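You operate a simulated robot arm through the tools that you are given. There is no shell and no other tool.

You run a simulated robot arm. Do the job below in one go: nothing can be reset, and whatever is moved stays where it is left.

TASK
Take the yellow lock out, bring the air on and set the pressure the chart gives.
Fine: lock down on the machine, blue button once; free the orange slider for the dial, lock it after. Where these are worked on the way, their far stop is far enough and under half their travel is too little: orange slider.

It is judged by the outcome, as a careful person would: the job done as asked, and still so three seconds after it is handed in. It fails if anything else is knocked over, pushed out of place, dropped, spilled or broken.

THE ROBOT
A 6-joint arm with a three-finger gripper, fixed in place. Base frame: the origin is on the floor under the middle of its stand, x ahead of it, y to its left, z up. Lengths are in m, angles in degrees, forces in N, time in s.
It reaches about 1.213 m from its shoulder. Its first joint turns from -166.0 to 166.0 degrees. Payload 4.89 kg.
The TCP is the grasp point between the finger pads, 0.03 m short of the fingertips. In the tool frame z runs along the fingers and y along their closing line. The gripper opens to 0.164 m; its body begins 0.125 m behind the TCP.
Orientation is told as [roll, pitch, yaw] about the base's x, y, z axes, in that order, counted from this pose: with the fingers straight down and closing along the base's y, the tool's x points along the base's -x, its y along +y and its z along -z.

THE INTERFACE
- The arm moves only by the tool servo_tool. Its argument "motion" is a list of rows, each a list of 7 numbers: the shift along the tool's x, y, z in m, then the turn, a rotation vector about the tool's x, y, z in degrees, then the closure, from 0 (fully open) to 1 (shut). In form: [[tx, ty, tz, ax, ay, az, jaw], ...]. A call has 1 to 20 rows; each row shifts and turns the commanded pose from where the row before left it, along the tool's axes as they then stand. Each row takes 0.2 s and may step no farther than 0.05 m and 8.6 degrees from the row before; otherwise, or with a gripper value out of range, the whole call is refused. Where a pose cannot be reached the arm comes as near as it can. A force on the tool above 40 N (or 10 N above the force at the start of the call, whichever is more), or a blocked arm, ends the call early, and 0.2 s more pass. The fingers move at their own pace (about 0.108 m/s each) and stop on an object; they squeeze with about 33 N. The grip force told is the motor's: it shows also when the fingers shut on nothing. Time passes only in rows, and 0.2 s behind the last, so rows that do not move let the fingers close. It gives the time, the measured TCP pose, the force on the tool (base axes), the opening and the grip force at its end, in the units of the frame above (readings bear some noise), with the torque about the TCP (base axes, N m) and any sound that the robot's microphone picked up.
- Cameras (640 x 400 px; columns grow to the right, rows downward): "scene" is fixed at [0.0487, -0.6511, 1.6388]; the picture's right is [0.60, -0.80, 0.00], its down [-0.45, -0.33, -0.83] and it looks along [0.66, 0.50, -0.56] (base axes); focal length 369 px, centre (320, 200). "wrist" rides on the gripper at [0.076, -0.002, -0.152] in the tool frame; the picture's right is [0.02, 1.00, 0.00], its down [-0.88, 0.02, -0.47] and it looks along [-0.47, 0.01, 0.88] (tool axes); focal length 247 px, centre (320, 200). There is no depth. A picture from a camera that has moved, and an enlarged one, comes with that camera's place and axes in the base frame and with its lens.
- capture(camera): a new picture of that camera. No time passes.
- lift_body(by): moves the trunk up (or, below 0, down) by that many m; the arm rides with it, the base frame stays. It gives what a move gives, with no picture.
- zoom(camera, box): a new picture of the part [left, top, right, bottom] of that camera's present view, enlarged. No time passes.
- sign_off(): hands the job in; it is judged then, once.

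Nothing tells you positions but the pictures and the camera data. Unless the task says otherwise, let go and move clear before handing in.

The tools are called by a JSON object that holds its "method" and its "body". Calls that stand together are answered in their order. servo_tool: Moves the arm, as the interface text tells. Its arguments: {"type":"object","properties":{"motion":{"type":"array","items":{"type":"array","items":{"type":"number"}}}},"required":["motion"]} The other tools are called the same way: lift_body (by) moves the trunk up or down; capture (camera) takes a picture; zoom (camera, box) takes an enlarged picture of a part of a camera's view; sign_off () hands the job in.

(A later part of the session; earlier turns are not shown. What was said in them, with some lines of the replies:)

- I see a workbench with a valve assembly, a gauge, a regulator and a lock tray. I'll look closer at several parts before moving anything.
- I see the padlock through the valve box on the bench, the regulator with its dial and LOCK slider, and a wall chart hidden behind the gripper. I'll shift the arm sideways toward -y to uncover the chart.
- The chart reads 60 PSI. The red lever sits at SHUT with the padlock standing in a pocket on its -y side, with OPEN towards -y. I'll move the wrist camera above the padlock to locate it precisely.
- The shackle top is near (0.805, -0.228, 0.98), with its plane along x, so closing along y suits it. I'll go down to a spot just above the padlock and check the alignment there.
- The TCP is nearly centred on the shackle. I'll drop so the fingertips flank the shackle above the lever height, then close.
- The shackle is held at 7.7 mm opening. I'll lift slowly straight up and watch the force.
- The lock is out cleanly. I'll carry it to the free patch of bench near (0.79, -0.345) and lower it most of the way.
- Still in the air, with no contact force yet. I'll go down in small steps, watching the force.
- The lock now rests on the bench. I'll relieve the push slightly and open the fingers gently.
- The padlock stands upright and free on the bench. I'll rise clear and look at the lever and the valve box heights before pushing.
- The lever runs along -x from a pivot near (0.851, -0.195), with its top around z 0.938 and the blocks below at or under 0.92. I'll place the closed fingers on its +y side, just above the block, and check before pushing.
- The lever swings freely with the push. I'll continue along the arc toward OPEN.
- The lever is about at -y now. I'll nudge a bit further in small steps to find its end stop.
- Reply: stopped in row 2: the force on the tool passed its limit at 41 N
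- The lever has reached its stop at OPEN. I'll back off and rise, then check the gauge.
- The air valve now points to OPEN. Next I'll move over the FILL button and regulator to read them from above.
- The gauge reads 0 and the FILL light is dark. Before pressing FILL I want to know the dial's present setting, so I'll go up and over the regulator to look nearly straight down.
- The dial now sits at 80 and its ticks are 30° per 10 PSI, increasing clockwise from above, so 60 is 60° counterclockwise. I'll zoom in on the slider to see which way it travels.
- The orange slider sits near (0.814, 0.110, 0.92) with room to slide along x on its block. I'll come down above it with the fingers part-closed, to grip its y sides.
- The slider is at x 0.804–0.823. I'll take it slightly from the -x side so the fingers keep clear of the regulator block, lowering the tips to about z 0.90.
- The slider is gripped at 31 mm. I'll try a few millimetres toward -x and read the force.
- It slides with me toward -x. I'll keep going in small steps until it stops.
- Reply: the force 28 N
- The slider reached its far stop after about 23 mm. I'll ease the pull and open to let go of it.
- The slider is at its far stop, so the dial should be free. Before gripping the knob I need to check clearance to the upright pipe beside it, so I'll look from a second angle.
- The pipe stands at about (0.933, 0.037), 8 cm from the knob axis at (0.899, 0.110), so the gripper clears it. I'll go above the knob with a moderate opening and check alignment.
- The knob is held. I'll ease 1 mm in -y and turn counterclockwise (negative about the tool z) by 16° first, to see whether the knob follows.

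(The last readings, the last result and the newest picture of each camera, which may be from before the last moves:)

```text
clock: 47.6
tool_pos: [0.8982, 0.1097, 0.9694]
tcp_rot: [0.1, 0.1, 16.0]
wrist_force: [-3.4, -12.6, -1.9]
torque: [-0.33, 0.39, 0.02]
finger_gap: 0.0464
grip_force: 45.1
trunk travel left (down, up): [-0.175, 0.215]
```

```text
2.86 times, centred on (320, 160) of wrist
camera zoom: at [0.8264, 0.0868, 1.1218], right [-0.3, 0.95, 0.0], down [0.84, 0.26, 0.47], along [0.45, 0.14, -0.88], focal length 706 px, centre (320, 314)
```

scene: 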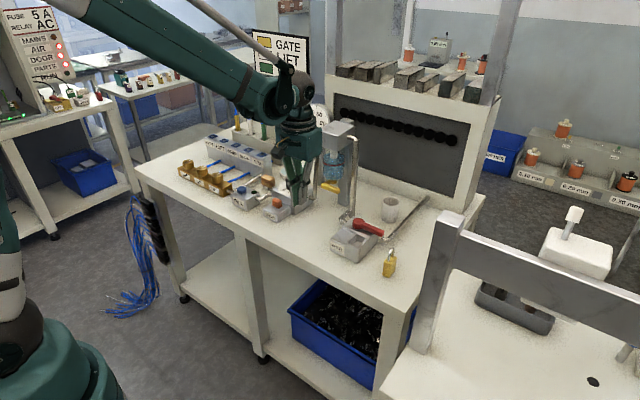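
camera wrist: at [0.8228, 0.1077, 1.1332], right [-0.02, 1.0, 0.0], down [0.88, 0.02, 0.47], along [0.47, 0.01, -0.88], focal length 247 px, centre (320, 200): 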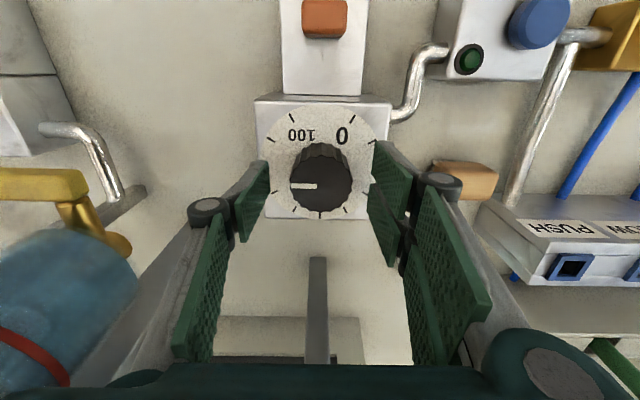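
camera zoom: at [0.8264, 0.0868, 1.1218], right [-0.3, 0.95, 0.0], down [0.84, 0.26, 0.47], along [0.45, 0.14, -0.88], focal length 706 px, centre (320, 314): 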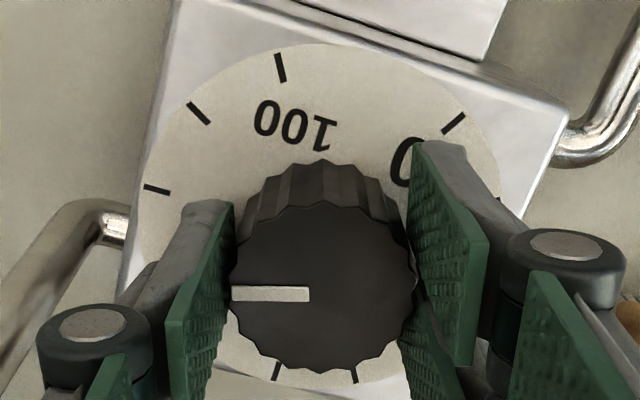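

The knob follows. I'll turn on by another 42° and check.

{"method": "servo_tool", "body": {"motion": [[0, 0, 0, 0, 0, -8.4, 1], [0, 0, 0, 0, 0, -8.4, 1], [0, 0, 0, 0, 0, -8.4, 1], [0, 0, 0, 0, 0, -8.4, 1], [0, 0, 0, 0, 0, -8.4, 1], [0, 0, 0, 0, 0, -2, 1], [0, 0, 0, 0, 0, 0, 1]]}}

{"method": "zoom", "body": {"camera": "wrist", "box": [250, 90, 390, 230]}}

{"method": "zoom", "body": {"camera": "scene", "box": [250, 90, 380, 220]}}

```text
clock: 49.2
tool_pos: [0.9006, 0.1095, 0.9689]
tcp_rot: [0.1, 0.0, 60.0]
wrist_force: [13.7, -18.1, 3.4]
torque: [-0.59, -0.37, -0.02]
finger_gap: 0.0464
grip_force: 45.2
trunk travel left (down, up): [-0.175, 0.215]
```

```text
2.86 times, centred on (320, 160) of wrist
camera zoom: at [0.8632, 0.0422, 1.1216], right [-0.88, 0.48, 0.0], down [0.42, 0.77, 0.47], along [0.23, 0.42, -0.88], focal length 706 px, centre (320, 314)
```

zoom: 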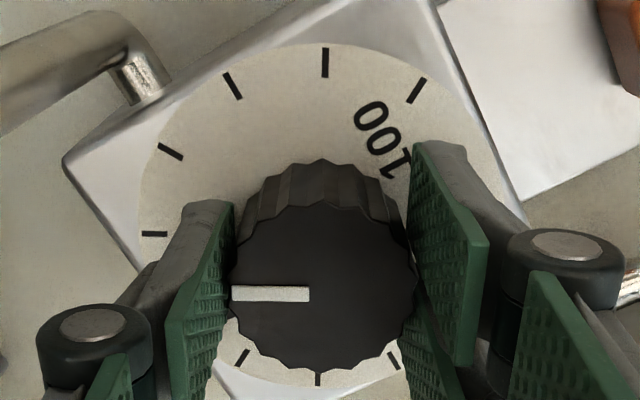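

```text
3.08 times, centred on (315, 155) of scene
camera zoom: at [0.0487, -0.6511, 1.6388], right [0.6, -0.8, 0.0], down [-0.45, -0.33, -0.83], along [0.66, 0.5, -0.56], focal length 1134 px, centre (335, 338)
```

zoom: 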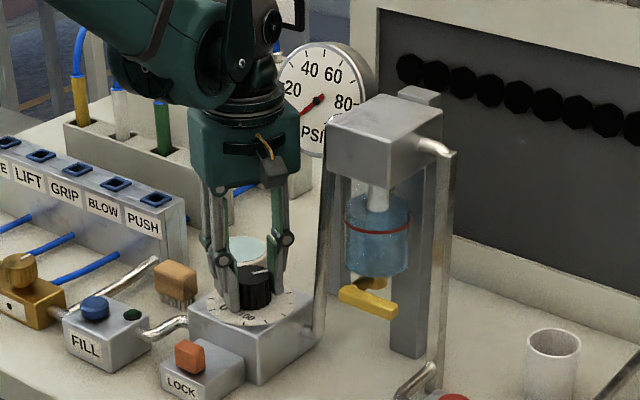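

The pointer now lines up with the 60 tick. I'll relax the side force, release, and rise straight up, then unwind the wrist and look again.

{"method": "servo_tool", "body": {"motion": [[0.0008, -0.0015, 0, 0, 0, 0, 1], [0, 0, 0, 0, 0, 0, 0.8], [0, 0, 0, 0, 0, 0, 0.65], [0, 0, 0, 0, 0, 0, 0.52], [0, 0, 0, 0, 0, 0, 0.52], [0, 0, -0.02, 0, 0, 0, 0.52], [0, 0, -0.04, 0, 0, 0, 0.52], [0, 0, -0.04, 0, 0, 0, 0.52], [0, 0, -0.04, 0, 0, 0, 0.52], [0, 0, 0, 0, 0, 0, 0.52]]}}

{"method": "servo_tool", "body": {"motion": [[0, 0, 0, 0, 0, 8.5, 0.52], [0, 0, 0, 0, 0, 8.5, 0.52], [0, 0, 0, 0, 0, 8.5, 0.52], [0, 0, 0, 0, 0, 8.5, 0.52], [0, 0, 0, 0, 0, 8.5, 0.52], [0, 0, 0, 0, 0, 8.5, 0.52], [0, 0, 0, 0, 0, 8.5, 0.52], [0, 0, 0, 0, 0, 0.5, 0.52], [0, 0, 0, 0, 0, 0, 0.52]]}}

{"method": "zoom", "body": {"camera": "wrist", "box": [250, 90, 390, 230]}}

{"method": "zoom", "body": {"camera": "scene", "box": [220, 90, 380, 220]}}

```text
clock: 51.4
tool_pos: [0.9006, 0.1089, 1.1072]
tcp_rot: [0.1, 0.1, 60.1]
wrist_force: [-0.1, 0.2, 0.9]
torque: [-0.01, -0.06, -0.01]
finger_gap: 0.0787
grip_force: 0.2
trunk travel left (down, up): [-0.175, 0.215]
```

```text
clock: 53.4
tool_pos: [0.9007, 0.1091, 1.1095]
tcp_rot: [0.0, 0.2, -0.1]
wrist_force: [-0.5, 0.1, -0.1]
torque: [0.02, 0.04, 0.01]
finger_gap: 0.0788
grip_force: 0.1
trunk travel left (down, up): [-0.175, 0.215]
```

```text
2.86 times, centred on (320, 160) of wrist
camera zoom: at [0.8243, 0.1073, 1.2617], right [-0.02, 1.0, 0.0], down [0.88, 0.02, 0.47], along [0.47, 0.01, -0.88], focal length 706 px, centre (320, 314)
```

zoom: 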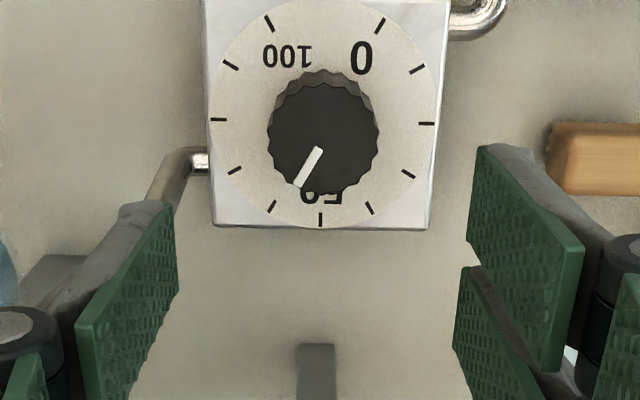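

```text
3.08 times, centred on (300, 155) of scene
camera zoom: at [0.0487, -0.6511, 1.6388], right [0.6, -0.8, 0.0], down [-0.45, -0.33, -0.83], along [0.66, 0.5, -0.56], focal length 1134 px, centre (382, 338)
```

zoom: 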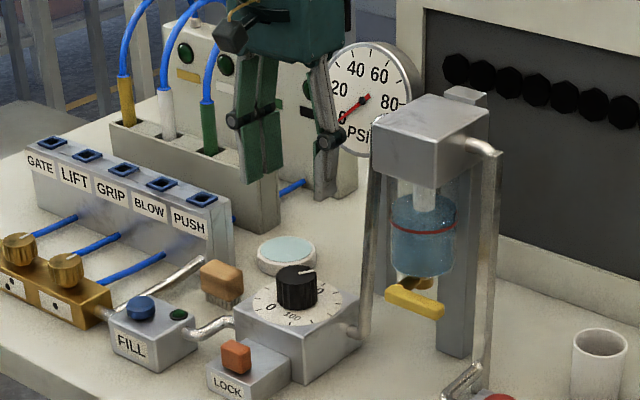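

The pointer sits on 60. Next I'll go above the FILL button with closed fingers.

{"method": "servo_tool", "body": {"motion": [[0.0221, 0.031, 0, 0, 0, 0, 0.52], [0.0221, 0.031, 0, 0, 0, 0, 0.52], [0.0221, 0.031, 0, 0, 0, 0, 0.52], [0.0221, 0.031, 0, 0, 0, 0, 0.52], [0.0221, 0.031, 0, 0, 0, 0, 0.52], [0, 0, 0.03, 0, 0, 0, 0.52], [0, 0, 0, 0, 0, 0, 0.52]]}}

{"method": "zoom", "body": {"camera": "wrist", "box": [250, 90, 390, 230]}}

{"method": "zoom", "body": {"camera": "scene", "box": [210, 100, 370, 220]}}

```text
clock: 55.0
tool_pos: [0.7899, 0.2647, 1.079]
tcp_rot: [0.0, 0.1, 0.1]
wrist_force: [0.5, -0.7, 0.9]
torque: [-0.05, -0.08, 0.02]
finger_gap: 0.0789
grip_force: 0.1
trunk travel left (down, up): [-0.175, 0.215]
```

```text
2.86 times, centred on (320, 160) of wrist
camera zoom: at [0.714, 0.2631, 1.2312], right [-0.02, 1.0, 0.0], down [0.88, 0.02, 0.47], along [0.47, 0.01, -0.88], focal length 706 px, centre (320, 314)
```

zoom: 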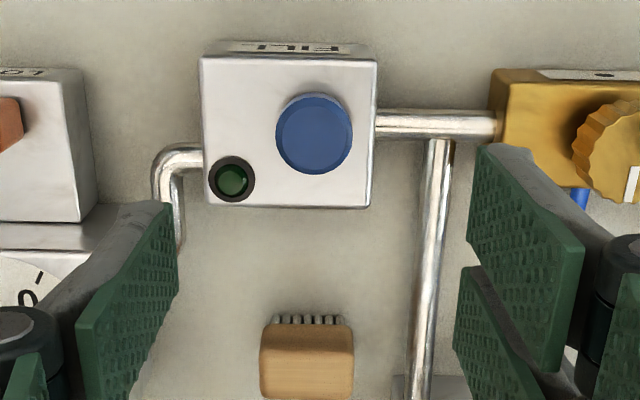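

```text
3.33 times, centred on (290, 160) of scene
camera zoom: at [0.0487, -0.6511, 1.6388], right [0.6, -0.8, 0.0], down [-0.45, -0.33, -0.83], along [0.66, 0.5, -0.56], focal length 1228 px, centre (420, 333)
```

zoom: 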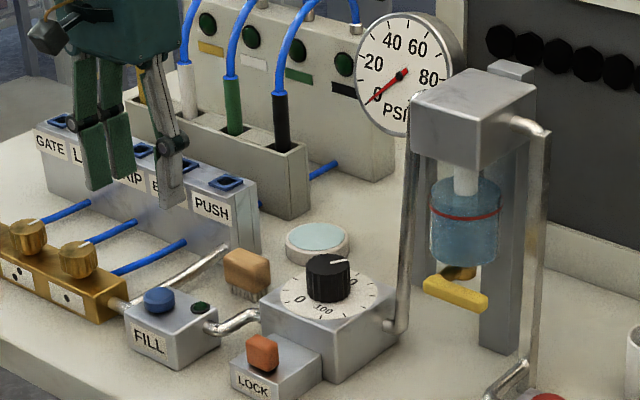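

{"method": "servo_tool", "body": {"motion": [[0, -0.002, 0.03, 0, 0, 0, 0.8], [0, 0, 0.03, 0, 0, 0, 1], [0, 0, 0.03, 0, 0, 0, 1], [0, 0, 0.025, 0, 0, 0, 1], [0, 0, 0, 0, 0, 0, 1]]}}

{"method": "zoom", "body": {"camera": "wrist", "box": [250, 90, 390, 230]}}

{"method": "zoom", "body": {"camera": "scene", "box": [215, 150, 285, 220]}}

```text
clock: 56.2
tool_pos: [0.7922, 0.2613, 0.9636]
tcp_rot: [0.1, 0.2, -0.1]
wrist_force: [1.0, -0.7, -1.4]
torque: [0.01, 0.04, 0.01]
finger_gap: 0.0001
grip_force: 32.8
trunk travel left (down, up): [-0.175, 0.215]
```

```text
2.86 times, centred on (320, 160) of wrist
camera zoom: at [0.7144, 0.2599, 1.1158], right [-0.02, 1.0, 0.0], down [0.88, 0.02, 0.47], along [0.47, 0.01, -0.88], focal length 706 px, centre (320, 314)
```

zoom: 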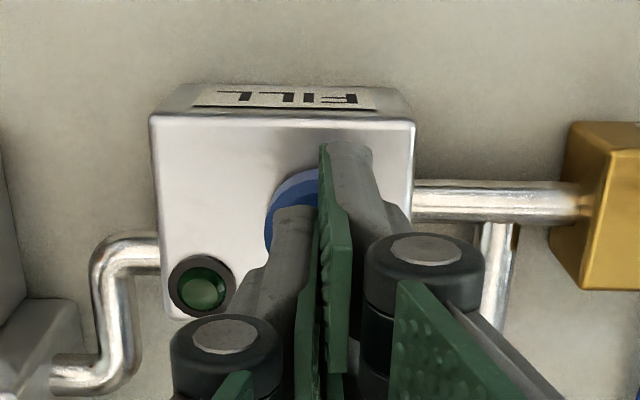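

```text
5.71 times, centred on (250, 185) of scene
camera zoom: at [0.0487, -0.6511, 1.6388], right [0.6, -0.8, 0.0], down [-0.45, -0.33, -0.83], along [0.66, 0.5, -0.56], focal length 2106 px, centre (720, 286)
```

zoom: 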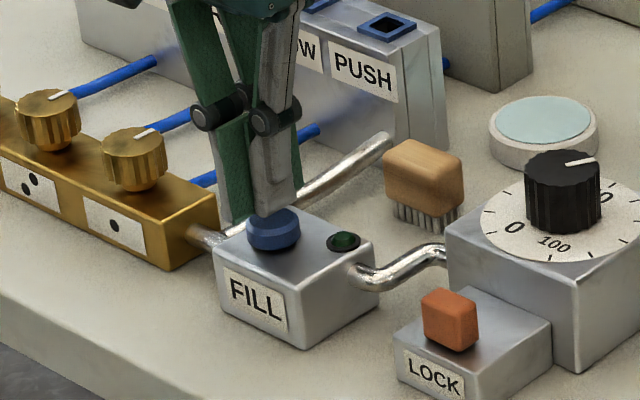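

The fingertips are centred over the blue button. I'll press down in small steps, watching force and sound.

{"method": "servo_tool", "body": {"motion": [[0, 0, 0.005, 0, 0, 0, 1], [0, 0, 0.005, 0, 0, 0, 1], [0, 0, 0, 0, 0, 0, 1]]}}

{"method": "servo_tool", "body": {"motion": [[0, 0, 0.003, 0, 0, 0, 1], [0, 0, 0, 0, 0, 0, 1]]}}

{"method": "zoom", "body": {"camera": "scene", "box": [215, 150, 285, 220]}}

```text
clock: 57.0
tool_pos: [0.7904, 0.2621, 0.9539]
tcp_rot: [0.0, 0.1, -0.1]
wrist_force: [-0.2, -0.2, -0.5]
torque: [0.0, 0.01, 0.02]
finger_gap: 0.0001
grip_force: 32.6
trunk travel left (down, up): [-0.175, 0.215]
```

```text
clock: 57.6
tool_pos: [0.7895, 0.2608, 0.9506]
tcp_rot: [0.0, 0.1, 0.1]
wrist_force: [0.4, -1.2, 1.3]
torque: [0.02, 0.02, 0.0]
finger_gap: 0.0061
grip_force: 45.3
trunk travel left (down, up): [-0.175, 0.215]
```

```text
5.71 times, centred on (250, 185) of scene
camera zoom: at [0.0487, -0.6511, 1.6388], right [0.6, -0.8, 0.0], down [-0.45, -0.33, -0.83], along [0.66, 0.5, -0.56], focal length 2106 px, centre (720, 286)
```

zoom: 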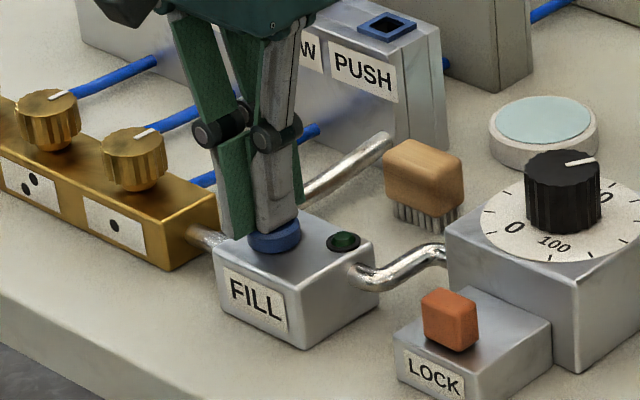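

{"method": "servo_tool", "body": {"motion": [[0, 0, 0.002, 0, 0, 0, 1], [0, 0, 0, 0, 0, 0, 1]]}}

{"method": "zoom", "body": {"camera": "scene", "box": [225, 165, 275, 215]}}

{"method": "zoom", "body": {"camera": "wrist", "box": [250, 90, 390, 230]}}

```text
clock: 58.2
tool_pos: [0.7906, 0.2619, 0.9501]
tcp_rot: [0.0, 0.2, 0.0]
wrist_force: [0.3, 1.9, 2.0]
torque: [0.06, -0.06, -0.01]
finger_gap: 0.006
grip_force: 45.7
trunk travel left (down, up): [-0.175, 0.215]
heard: click
```

```text
8.00 times, centred on (250, 190) of scene
camera zoom: at [0.0487, -0.6511, 1.6388], right [0.6, -0.8, 0.0], down [-0.45, -0.33, -0.83], along [0.66, 0.5, -0.56], focal length 2948 px, centre (880, 280)
```

zoom: 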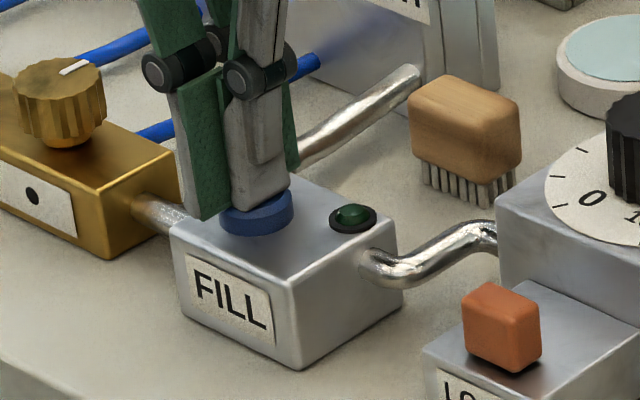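

```text
2.86 times, centred on (320, 160) of wrist
camera zoom: at [0.7139, 0.2599, 1.1017], right [-0.02, 1.0, 0.0], down [0.88, 0.02, 0.47], along [0.47, 0.01, -0.88], focal length 706 px, centre (320, 314)
```

zoom: 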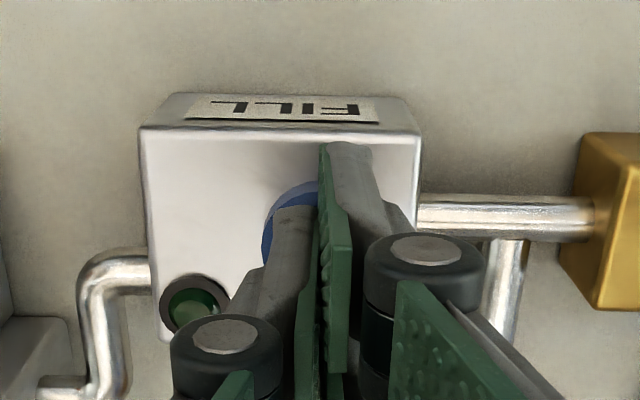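

A click was heard. I'll check the gauge and the light before lifting.

{"method": "zoom", "body": {"camera": "scene", "box": [290, 90, 350, 150]}}

{"method": "servo_tool", "body": {"motion": [[0, 0, -0.005, 0, 0, 0, 1], [0, 0, -0.02, 0, 0, 0, 1], [0, 0, -0.03, 0, 0, 0, 1], [0, 0, -0.04, 0, 0, 0, 1], [0, 0, 0, 0, 0, 0, 1]]}}

{"method": "zoom", "body": {"camera": "scene", "box": [290, 90, 350, 150]}}

{"method": "zoom", "body": {"camera": "scene", "box": [215, 150, 285, 220]}}

```text
6.67 times, centred on (320, 120) of scene
camera zoom: at [0.0487, -0.6511, 1.6388], right [0.6, -0.8, 0.0], down [-0.45, -0.33, -0.83], along [0.66, 0.5, -0.56], focal length 2457 px, centre (320, 733)
```

zoom: 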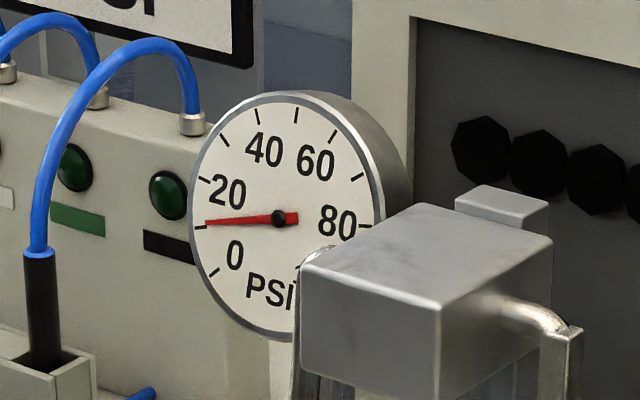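

```text
clock: 59.4
tool_pos: [0.7895, 0.2614, 1.0449]
tcp_rot: [0.0, 0.2, 0.0]
wrist_force: [-0.6, -0.3, -0.3]
torque: [-0.01, -0.04, -0.01]
finger_gap: 0.0001
grip_force: 45.2
trunk travel left (down, up): [-0.175, 0.215]
```

```text
6.67 times, centred on (320, 120) of scene
camera zoom: at [0.0487, -0.6511, 1.6388], right [0.6, -0.8, 0.0], down [-0.45, -0.33, -0.83], along [0.66, 0.5, -0.56], focal length 2457 px, centre (320, 733)
```

zoom: 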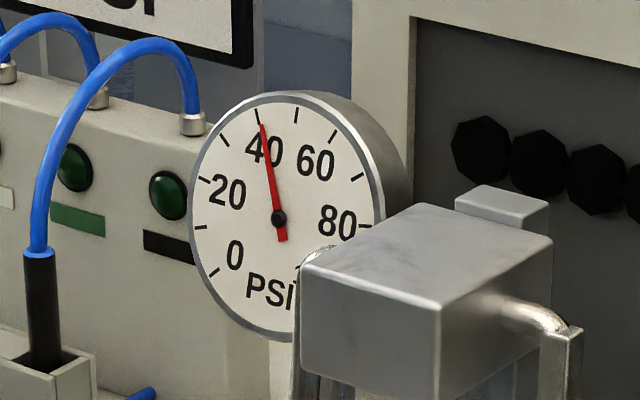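

```text
5.71 times, centred on (250, 185) of scene
camera zoom: at [0.0487, -0.6511, 1.6388], right [0.6, -0.8, 0.0], down [-0.45, -0.33, -0.83], along [0.66, 0.5, -0.56], focal length 2106 px, centre (720, 286)
```

zoom: 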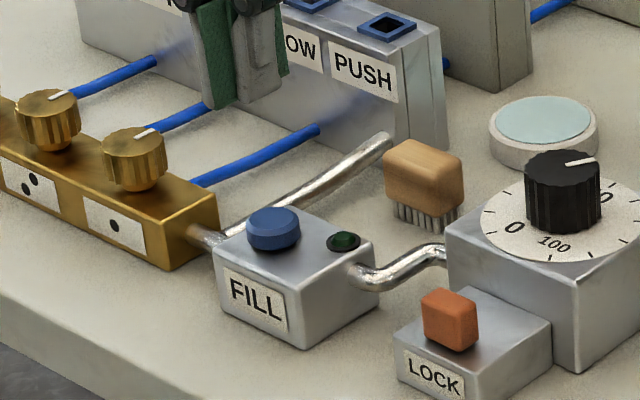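

The gauge is climbing after the press. I'll wait for it to settle while moving away upward.

{"method": "servo_tool", "body": {"motion": [[0, 0, -0.02, 0, 0, 0, 1], [0, 0, -0.02, 0, 0, 0, 1], [0, 0, 0, 0, 0, 0, 1], [0, 0, 0, 0, 0, 0, 1], [0, 0, 0, 0, 0, 0, 1], [0, 0, 0, 0, 0, 0, 1], [0, 0, 0, 0, 0, 0, 1], [0, 0, 0, 0, 0, 0, 1]]}}

{"method": "zoom", "body": {"camera": "scene", "box": [290, 90, 350, 150]}}

{"method": "servo_tool", "body": {"motion": [[0, 0, 0, 0, 0, 0, 1], [0, 0, 0, 0, 0, 0, 1], [0, 0, 0, 0, 0, 0, 1], [0, 0, 0, 0, 0, 0, 1], [0, 0, 0, 0, 0, 0, 1], [0, 0, 0, 0, 0, 0, 1]]}}

{"method": "zoom", "body": {"camera": "scene", "box": [290, 90, 350, 150]}}

{"method": "zoom", "body": {"camera": "scene", "box": [215, 150, 315, 220]}}

```text
clock: 61.2
tool_pos: [0.7902, 0.2601, 1.0847]
tcp_rot: [0.0, 0.2, 0.0]
wrist_force: [-0.5, -1.1, -1.3]
torque: [0.01, 0.02, -0.01]
finger_gap: 0.0
grip_force: 45.3
trunk travel left (down, up): [-0.175, 0.215]
```

```text
6.67 times, centred on (320, 120) of scene
camera zoom: at [0.0487, -0.6511, 1.6388], right [0.6, -0.8, 0.0], down [-0.45, -0.33, -0.83], along [0.66, 0.5, -0.56], focal length 2457 px, centre (320, 733)
```

zoom: 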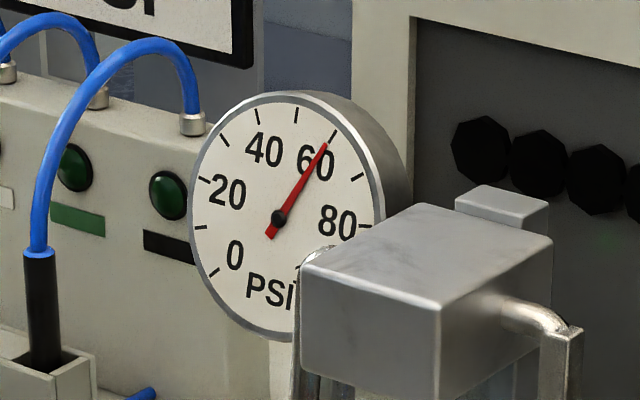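

```text
clock: 62.6
tool_pos: [0.7891, 0.2595, 1.0843]
tcp_rot: [-0.1, 0.2, -0.1]
wrist_force: [-0.3, 0.3, 0.8]
torque: [0.01, -0.01, -0.01]
finger_gap: 0.0002
grip_force: 45.2
trunk travel left (down, up): [-0.175, 0.215]
```

```text
6.67 times, centred on (320, 120) of scene
camera zoom: at [0.0487, -0.6511, 1.6388], right [0.6, -0.8, 0.0], down [-0.45, -0.33, -0.83], along [0.66, 0.5, -0.56], focal length 2457 px, centre (320, 733)
```

zoom: 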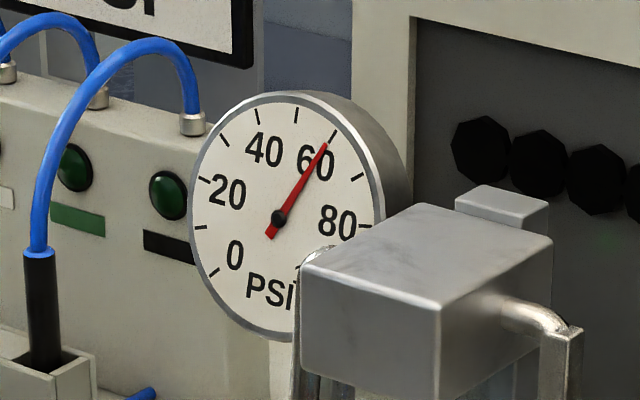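

```text
5.71 times, centred on (265, 185) of scene
camera zoom: at [0.0487, -0.6511, 1.6388], right [0.6, -0.8, 0.0], down [-0.45, -0.33, -0.83], along [0.66, 0.5, -0.56], focal length 2106 px, centre (634, 286)
```

zoom: 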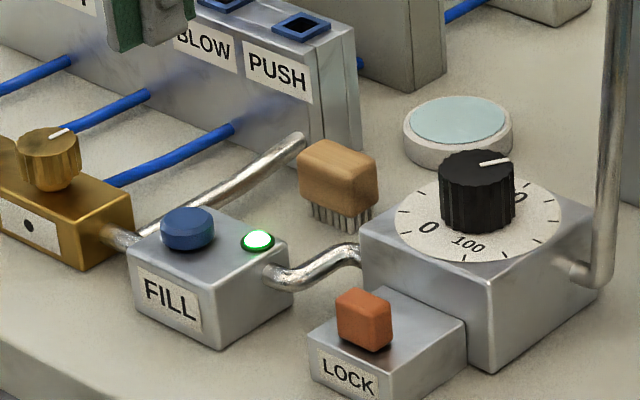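

The gauge has risen to about 60 and the FILL light is lit green. I'll take a closer head-on reading of the gauge and dial before locking the slider.

{"method": "servo_tool", "body": {"motion": [[0.002, -0.03, -0.03, 0, 0, 0, 0.6], [0.002, -0.03, -0.03, 0, 0, 0, 0.2], [0.002, -0.03, -0.03, 0, 0, 0, 0], [0.002, -0.03, -0.03, 0, 0, 0, 0], [0.002, -0.03, -0.015, 0, 0, 0, 0], [0, 0, 0, 0, 0, 0, 0], [0, 0, 0, 0, 0, 0, 0]]}}

{"method": "capture", "body": {"camera": "wrist"}}

{"method": "zoom", "body": {"camera": "wrist", "box": [270, 250, 390, 370]}}

{"method": "zoom", "body": {"camera": "wrist", "box": [270, 90, 390, 210]}}

{"method": "zoom", "body": {"camera": "scene", "box": [295, 95, 345, 145]}}

```text
clock: 64.2
tool_pos: [0.7809, 0.1088, 1.2197]
tcp_rot: [0.0, 0.1, 0.0]
wrist_force: [-0.2, -0.6, 0.3]
torque: [0.12, -0.04, -0.01]
finger_gap: 0.164
grip_force: 0.0
trunk travel left (down, up): [-0.175, 0.215]
```

```text
taken
camera wrist: at [0.7052, 0.1083, 1.3728], right [-0.02, 1.0, 0.0], down [0.88, 0.02, 0.47], along [0.47, 0.01, -0.88], focal length 247 px, centre (320, 200)
```

wrist: 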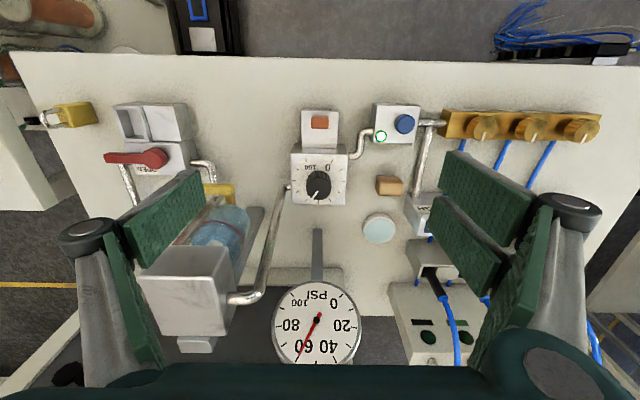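

```text
3.33 times, centred on (330, 310) of wrist
camera zoom: at [0.7052, 0.1083, 1.3728], right [-0.02, 1.0, 0.0], down [0.88, 0.02, 0.47], along [0.47, 0.01, -0.88], focal length 823 px, centre (287, -167)
```

zoom: 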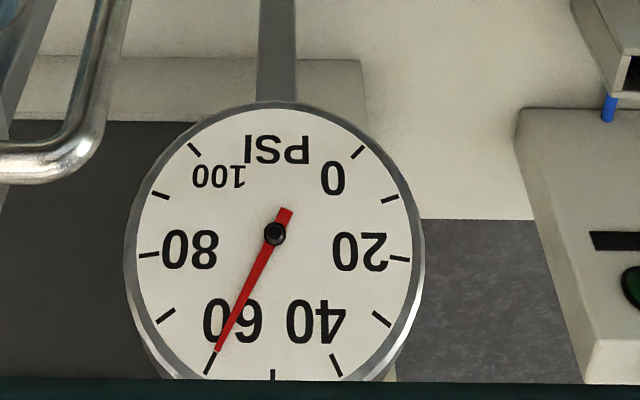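

```text
3.33 times, centred on (330, 150) of wrist
camera zoom: at [0.7052, 0.1083, 1.3728], right [-0.02, 1.0, 0.0], down [0.88, 0.02, 0.47], along [0.47, 0.01, -0.88], focal length 823 px, centre (287, 367)
```

zoom: 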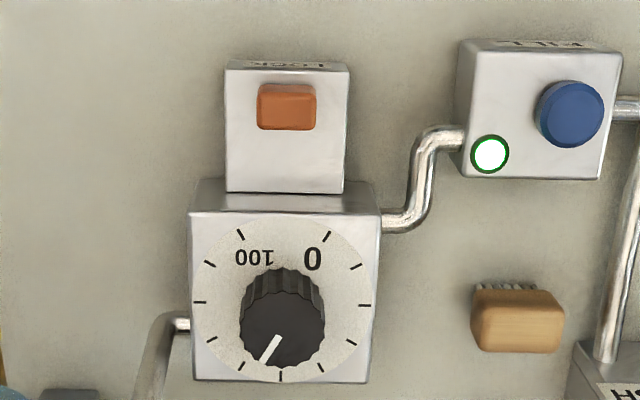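

```text
8.00 times, centred on (320, 120) of scene
camera zoom: at [0.0487, -0.6511, 1.6388], right [0.6, -0.8, 0.0], down [-0.45, -0.33, -0.83], along [0.66, 0.5, -0.56], focal length 2948 px, centre (320, 840)
```

zoom: 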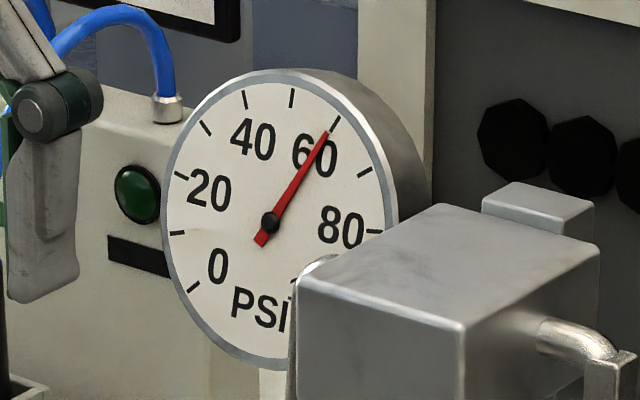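

Both the dial and the gauge read 60. Now I'll return the orange slider to its locked stop, first descending over it as before.

{"method": "servo_tool", "body": {"motion": [[0.002, 0.0005, 0.04, 0, 0, 0, 0.3], [0, 0, 0.04, 0, 0, 0, 0.5], [0, 0, 0.04, 0, 0, 0, 0.62], [0, 0, 0.04, 0, 0, 0, 0.62], [0, 0, 0.04, 0, 0, 0, 0.62], [0, 0, 0.04, 0, 0, 0, 0.62], [0, 0, 0.035, 0, 0, 0, 0.62], [0, 0, 0, 0, 0, 0, 0.62]]}}

{"method": "zoom", "body": {"camera": "wrist", "box": [240, 80, 400, 230]}}

{"method": "zoom", "body": {"camera": "scene", "box": [245, 160, 325, 225]}}

```text
clock: 66.0
tool_pos: [0.7777, 0.1123, 0.943]
tcp_rot: [0.0, 0.2, 0.0]
wrist_force: [-0.3, 0.7, -0.6]
torque: [-0.02, 0.08, -0.01]
finger_gap: 0.0624
grip_force: 0.1
trunk travel left (down, up): [-0.175, 0.215]
```

```text
2.67 times, centred on (320, 155) of wrist
camera zoom: at [0.7007, 0.1113, 1.0966], right [-0.02, 1.0, 0.0], down [0.88, 0.02, 0.47], along [0.47, 0.01, -0.88], focal length 659 px, centre (320, 320)
```

zoom: 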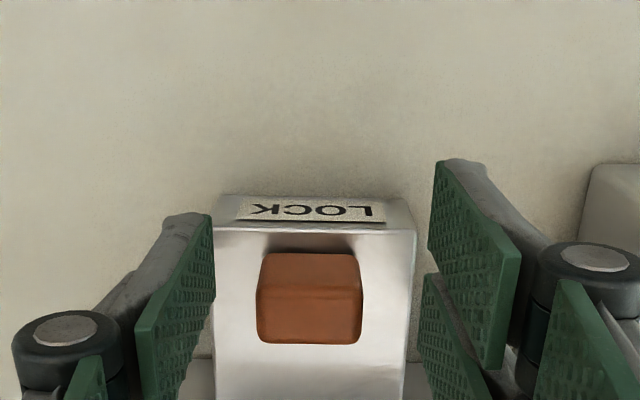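

```text
6.15 times, centred on (285, 192) of scene
camera zoom: at [0.0487, -0.6511, 1.6388], right [0.6, -0.8, 0.0], down [-0.45, -0.33, -0.83], along [0.66, 0.5, -0.56], focal length 2268 px, centre (535, 246)
```

zoom: 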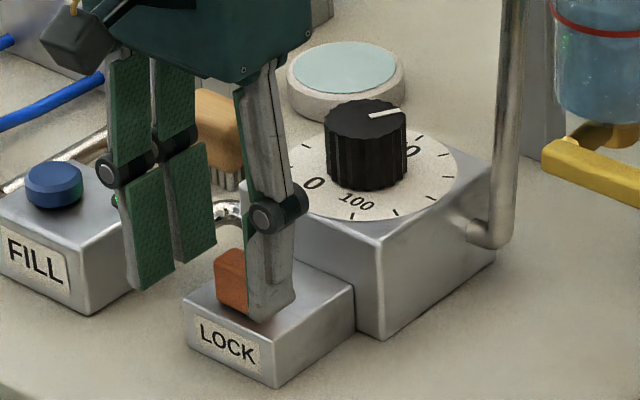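

{"method": "servo_tool", "body": {"motion": [[0, -0.0025, 0.011, 0, 0, 0, 0.62], [0, 0, 0, 0, 0, 0, 0.72], [0, 0, 0, 0, 0, 0, 0.85], [0, 0, 0, 0, 0, 0, 1], [0, 0, 0, 0, 0, 0, 1]]}}

{"method": "servo_tool", "body": {"motion": [[-0.004, 0, 0, 0, 0, 0, 1], [-0.004, 0, 0, 0, 0, 0, 1], [-0.004, 0, 0, 0, 0, 0, 1], [0, 0, 0, 0, 0, 0, 1]]}}

{"method": "zoom", "body": {"camera": "wrist", "box": [240, 80, 400, 230]}}

```text
clock: 67.2
tool_pos: [0.7762, 0.1109, 0.9341]
tcp_rot: [0.0, 0.2, 0.0]
wrist_force: [0.0, 0.7, -2.1]
torque: [0.03, -0.05, 0.29]
finger_gap: 0.031
grip_force: 44.8
trunk travel left (down, up): [-0.175, 0.215]
```

```text
clock: 68.2
tool_pos: [0.7896, 0.1094, 0.9326]
tcp_rot: [0.0, 0.3, 0.0]
wrist_force: [0.4, -0.3, -9.1]
torque: [0.01, -0.03, 0.3]
finger_gap: 0.031
grip_force: 44.5
trunk travel left (down, up): [-0.175, 0.215]
```

```text
2.67 times, centred on (320, 155) of wrist
camera zoom: at [0.713, 0.1085, 1.0862], right [-0.02, 1.0, 0.0], down [0.88, 0.02, 0.47], along [0.47, 0.01, -0.88], focal length 659 px, centre (320, 320)
```

zoom: 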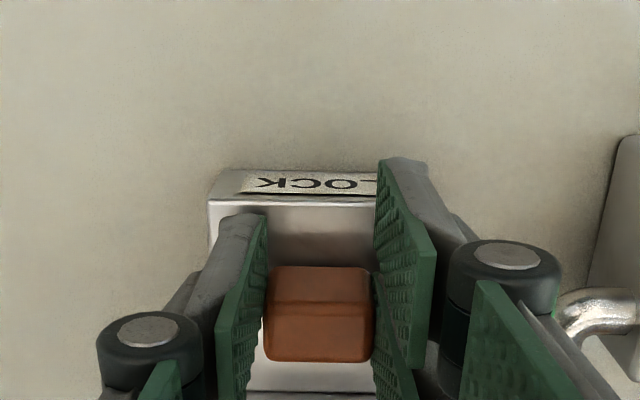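

{"method": "servo_tool", "body": {"motion": [[-0.004, 0, 0, 0, 0, 0, 1], [-0.004, 0, 0, 0, 0, 0, 1], [0, 0, 0, 0, 0, 0, 1]]}}

{"method": "servo_tool", "body": {"motion": [[-0.002, 0, 0, 0, 0, 0, 1], [0, 0, 0, 0, 0, 0, 1]]}}

{"method": "servo_tool", "body": {"motion": [[-0.002, 0, 0, 0, 0, 0, 1], [0, 0, 0, 0, 0, 0, 1]]}}

{"method": "zoom", "body": {"camera": "wrist", "box": [240, 80, 400, 230]}}

```text
clock: 69.0
tool_pos: [0.7977, 0.109, 0.9332]
tcp_rot: [-0.1, 0.2, 0.0]
wrist_force: [-0.8, 6.8, -7.1]
torque: [0.14, 0.15, 0.34]
finger_gap: 0.0308
grip_force: 44.7
trunk travel left (down, up): [-0.175, 0.215]
```

```text
clock: 69.6
tool_pos: [0.7986, 0.1109, 0.9343]
tcp_rot: [0.0, 0.2, 0.1]
wrist_force: [-5.0, 10.1, -8.9]
torque: [0.31, 0.2, 0.37]
finger_gap: 0.0309
grip_force: 45.0
trunk travel left (down, up): [-0.175, 0.215]
```

```text
clock: 70.2
tool_pos: [0.8006, 0.1095, 0.9346]
tcp_rot: [0.1, 0.2, 0.0]
wrist_force: [-19.1, 10.0, -19.7]
torque: [0.23, 1.17, 0.41]
finger_gap: 0.031
grip_force: 45.2
trunk travel left (down, up): [-0.175, 0.215]
```

```text
2.67 times, centred on (320, 155) of wrist
camera zoom: at [0.7245, 0.1085, 1.0864], right [-0.02, 1.0, 0.0], down [0.88, 0.02, 0.47], along [0.47, 0.01, -0.88], focal length 659 px, centre (320, 320)
```

zoom: 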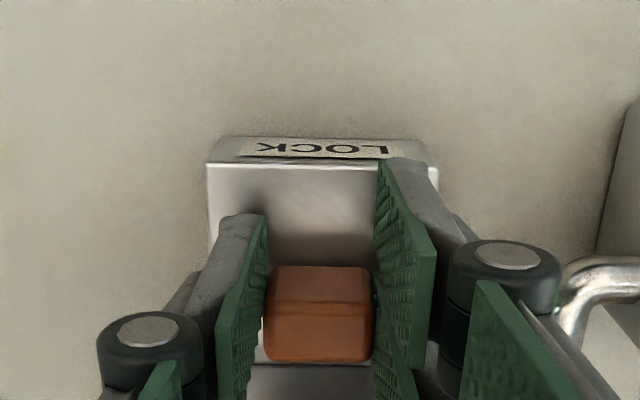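

The slider is at its locked stop. I'll ease the push, release, and lift clear.

{"method": "servo_tool", "body": {"motion": [[0.0015, -0.0005, 0, 0, 0, 0, 1], [0, 0, 0, 0, 0, 0, 0.9], [0, 0, 0, 0, 0, 0, 0.75], [0, 0, 0, 0, 0, 0, 0.65], [0, 0, -0.01, 0, 0, 0, 0.62], [0, 0, -0.03, 0, 0, 0, 0.62], [0, 0, -0.04, 0, 0, 0, 0.62], [0, 0, -0.04, 0, 0, 0, 0.62], [0, 0, -0.04, 0, 0, 0, 0.62], [0, 0, -0.04, 0, 0, 0, 0.4], [0, 0, -0.04, 0, 0, 0, 0.2], [0, 0, -0.04, 0, 0, 0, 0], [0, 0, 0, 0, 0, 0, 0]]}}

{"method": "capture", "body": {"camera": "wrist"}}

{"method": "zoom", "body": {"camera": "wrist", "box": [270, 80, 390, 200]}}

{"method": "zoom", "body": {"camera": "wrist", "box": [270, 230, 390, 350]}}

{"method": "capture", "body": {"camera": "scene"}}

```text
clock: 73.0
tool_pos: [0.8025, 0.1083, 1.2154]
tcp_rot: [-0.1, 0.1, 0.0]
wrist_force: [-0.5, 0.8, -0.9]
torque: [0.02, -0.03, 0.04]
finger_gap: 0.1639
grip_force: 0.1
trunk travel left (down, up): [-0.175, 0.215]
```

```text
taken
camera wrist: at [0.7256, 0.1067, 1.3674], right [-0.02, 1.0, 0.0], down [0.88, 0.02, 0.47], along [0.47, 0.01, -0.88], focal length 247 px, centre (320, 200)
```

wrist: 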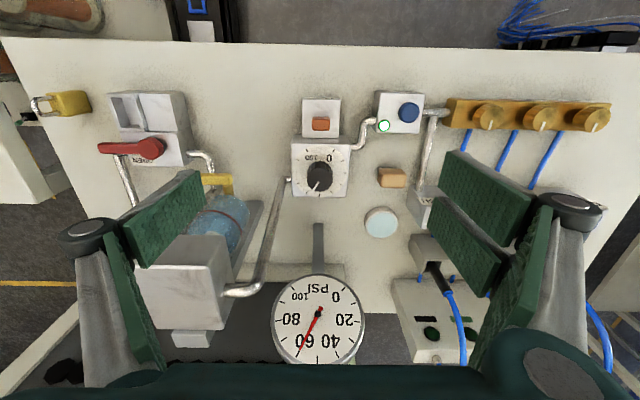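

```text
3.33 times, centred on (330, 140) of wrist
camera zoom: at [0.7256, 0.1067, 1.3674], right [-0.02, 1.0, 0.0], down [0.88, 0.02, 0.47], along [0.47, 0.01, -0.88], focal length 823 px, centre (287, 400)
```

zoom: 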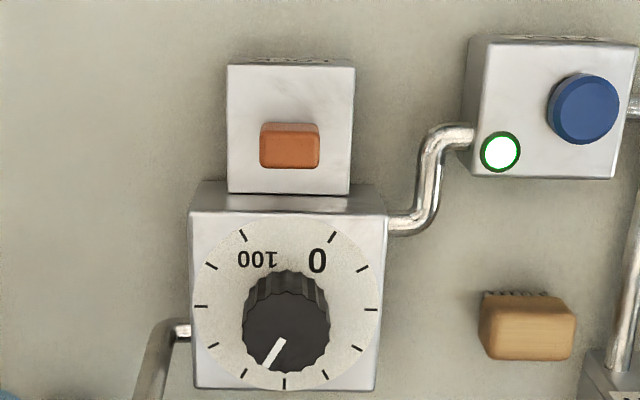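

```text
3.33 times, centred on (330, 290) of wrist
camera zoom: at [0.7256, 0.1067, 1.3674], right [-0.02, 1.0, 0.0], down [0.88, 0.02, 0.47], along [0.47, 0.01, -0.88], focal length 823 px, centre (287, -100)
```

zoom: 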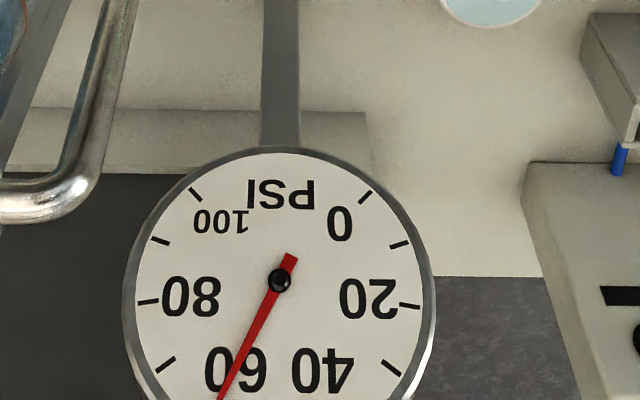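

```text
taken
```

scene: 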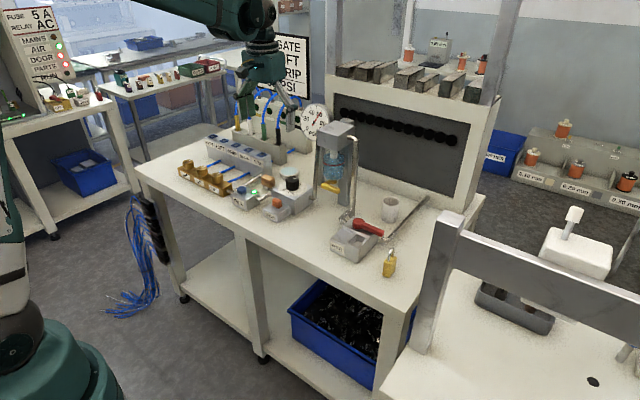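

The slider is back and the gauge still shows 60. I'll compare the slider with its first picture and check the panel lights, the lever and the padlock.

{"method": "zoom", "body": {"camera": "scene", "box": [255, 185, 315, 225]}}

{"method": "zoom", "body": {"camera": "scene", "box": [320, 200, 420, 290]}}

{"method": "zoom", "body": {"camera": "scene", "box": [0, 0, 160, 140]}}

{"method": "zoom", "body": {"camera": "scene", "box": [290, 90, 350, 150]}}

```text
10.00 times, centred on (285, 205) of scene
camera zoom: at [0.0487, -0.6511, 1.6388], right [0.6, -0.8, 0.0], down [-0.45, -0.33, -0.83], along [0.66, 0.5, -0.56], focal length 3686 px, centre (670, 150)
```

zoom: 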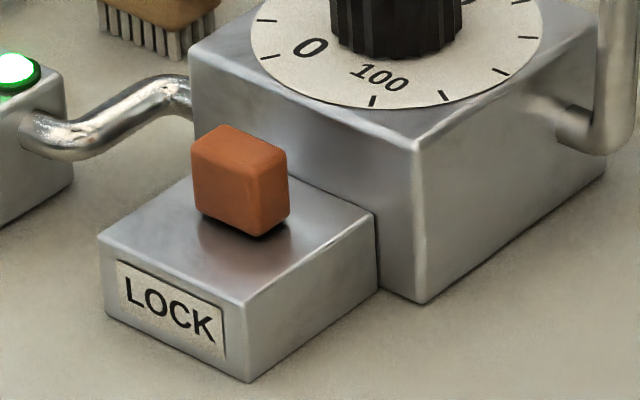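

```text
4.44 times, centred on (370, 245) of scene
camera zoom: at [0.0487, -0.6511, 1.6388], right [0.6, -0.8, 0.0], down [-0.45, -0.33, -0.83], along [0.66, 0.5, -0.56], focal length 1638 px, centre (98, 0)
```

zoom: 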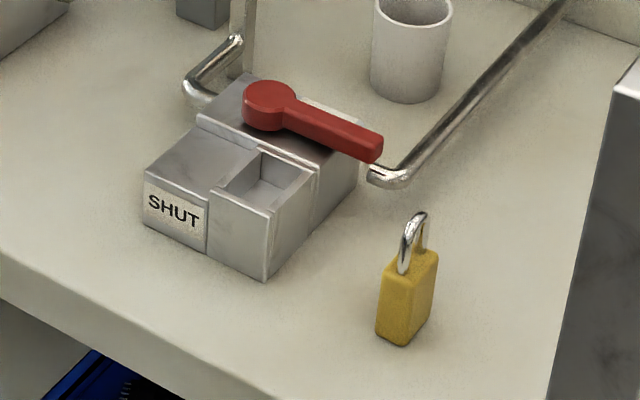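

```text
2.86 times, centred on (80, 70) of scene
camera zoom: at [0.0487, -0.6511, 1.6388], right [0.6, -0.8, 0.0], down [-0.45, -0.33, -0.83], along [0.66, 0.5, -0.56], focal length 1053 px, centre (1006, 571)
```

zoom: 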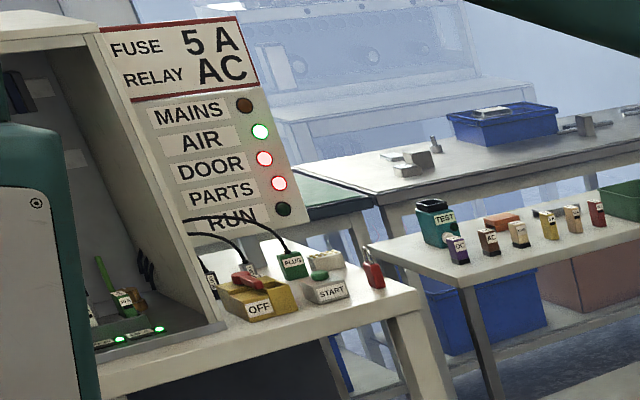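

```text
6.67 times, centred on (320, 120) of scene
camera zoom: at [0.0487, -0.6511, 1.6388], right [0.6, -0.8, 0.0], down [-0.45, -0.33, -0.83], along [0.66, 0.5, -0.56], focal length 2457 px, centre (320, 733)
```

zoom: 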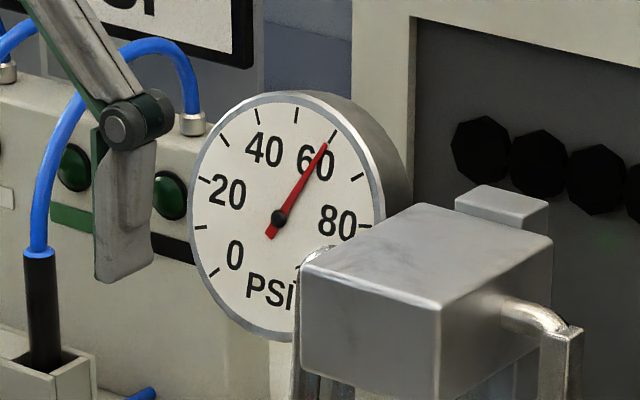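

The AIR light on the panel is green, the slider matches its original locked position, the lever is at OPEN, and the padlock stands on the bench. I'll pull back clear and confirm everything holds.

{"method": "servo_tool", "body": {"motion": [[0.03, 0, -0.02, 0, 0, 0, 0], [0.04, 0, -0.02, 0, 0, 0, 0], [0.04, 0, -0.02, 0, 0, 0, 0], [0.04, 0, 0, 0, 0, 0, 0], [0, 0, 0, 0, 0, 0, 0], [0, 0, 0, 0, 0, 0, 0], [0, 0, 0, 0, 0, 0, 0], [0, 0, 0, 0, 0, 0, 0], [0, 0, 0, 0, 0, 0, 0], [0, 0, 0, 0, 0, 0, 0], [0, 0, 0, 0, 0, 0, 0], [0, 0, 0, 0, 0, 0, 0]]}}

{"method": "capture", "body": {"camera": "scene"}}

{"method": "zoom", "body": {"camera": "scene", "box": [220, 90, 400, 270]}}

{"method": "zoom", "body": {"camera": "scene", "box": [290, 90, 350, 150]}}

```text
clock: 75.6
tool_pos: [0.6519, 0.1093, 1.2723]
tcp_rot: [0.1, 0.2, 0.1]
wrist_force: [0.3, -0.2, 0.1]
torque: [0.0, 0.01, 0.0]
finger_gap: 0.1639
grip_force: 0.1
trunk travel left (down, up): [-0.175, 0.215]
```

```text
taken
```

scene: 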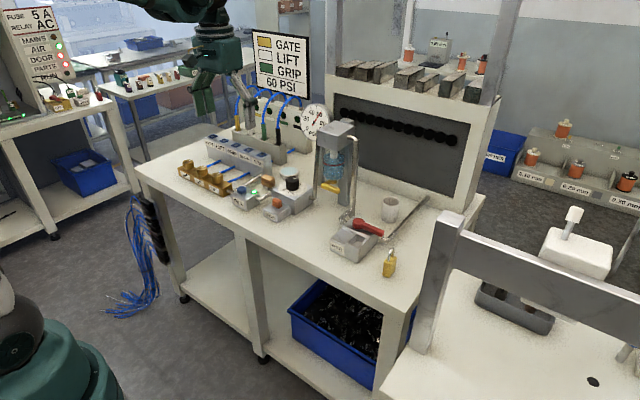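

```text
2.22 times, centred on (310, 180) of scene
camera zoom: at [0.0487, -0.6511, 1.6388], right [0.6, -0.8, 0.0], down [-0.45, -0.33, -0.83], along [0.66, 0.5, -0.56], focal length 819 px, centre (342, 244)
```

zoom: 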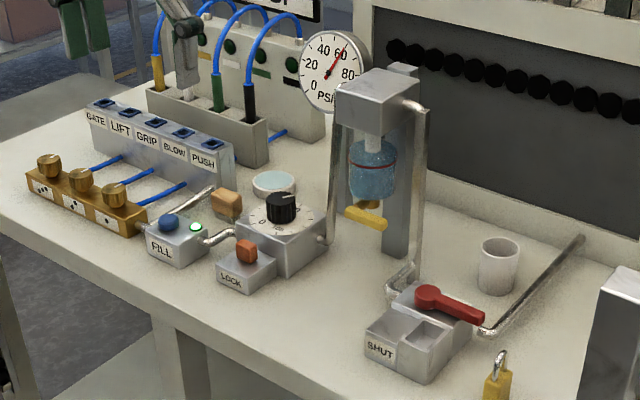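

```text
6.67 times, centred on (320, 120) of scene
camera zoom: at [0.0487, -0.6511, 1.6388], right [0.6, -0.8, 0.0], down [-0.45, -0.33, -0.83], along [0.66, 0.5, -0.56], focal length 2457 px, centre (320, 733)
```

zoom: 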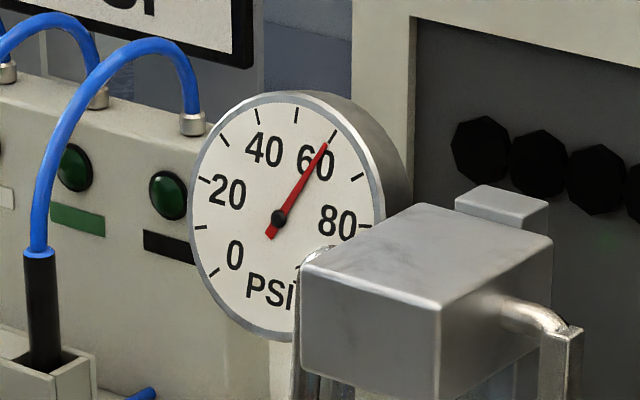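

The gauge holds at 60, the air is on, the slider is locked and the padlock is standing safely on the bench, with the arm clear. I'm handing the job in.

{"method": "sign_off", "body": {}}

```text
The job is handed in.
```

The yellow lock is out, the air is on and the pressure is set to 60 PSI, which is what the chart gives. The job is handed in.

- **Yellow lock:** it stands upright on the bench beside the valve box.
- **Air:** the red lever is pushed to its stop at OPEN. I pressed the blue FILL button once. The light beside it is green, and the AIR light on the panel changed from red to green.
- **Pressure:** I turned the dial from 80 to 60 before filling. The gauge climbed to 60 and still read 60 at my last check.
- **Orange slider:** I slid it to its far stop to free the dial, then back to its locked position.

Nothing else on the bench was moved, and the arm is clear with the gripper open.
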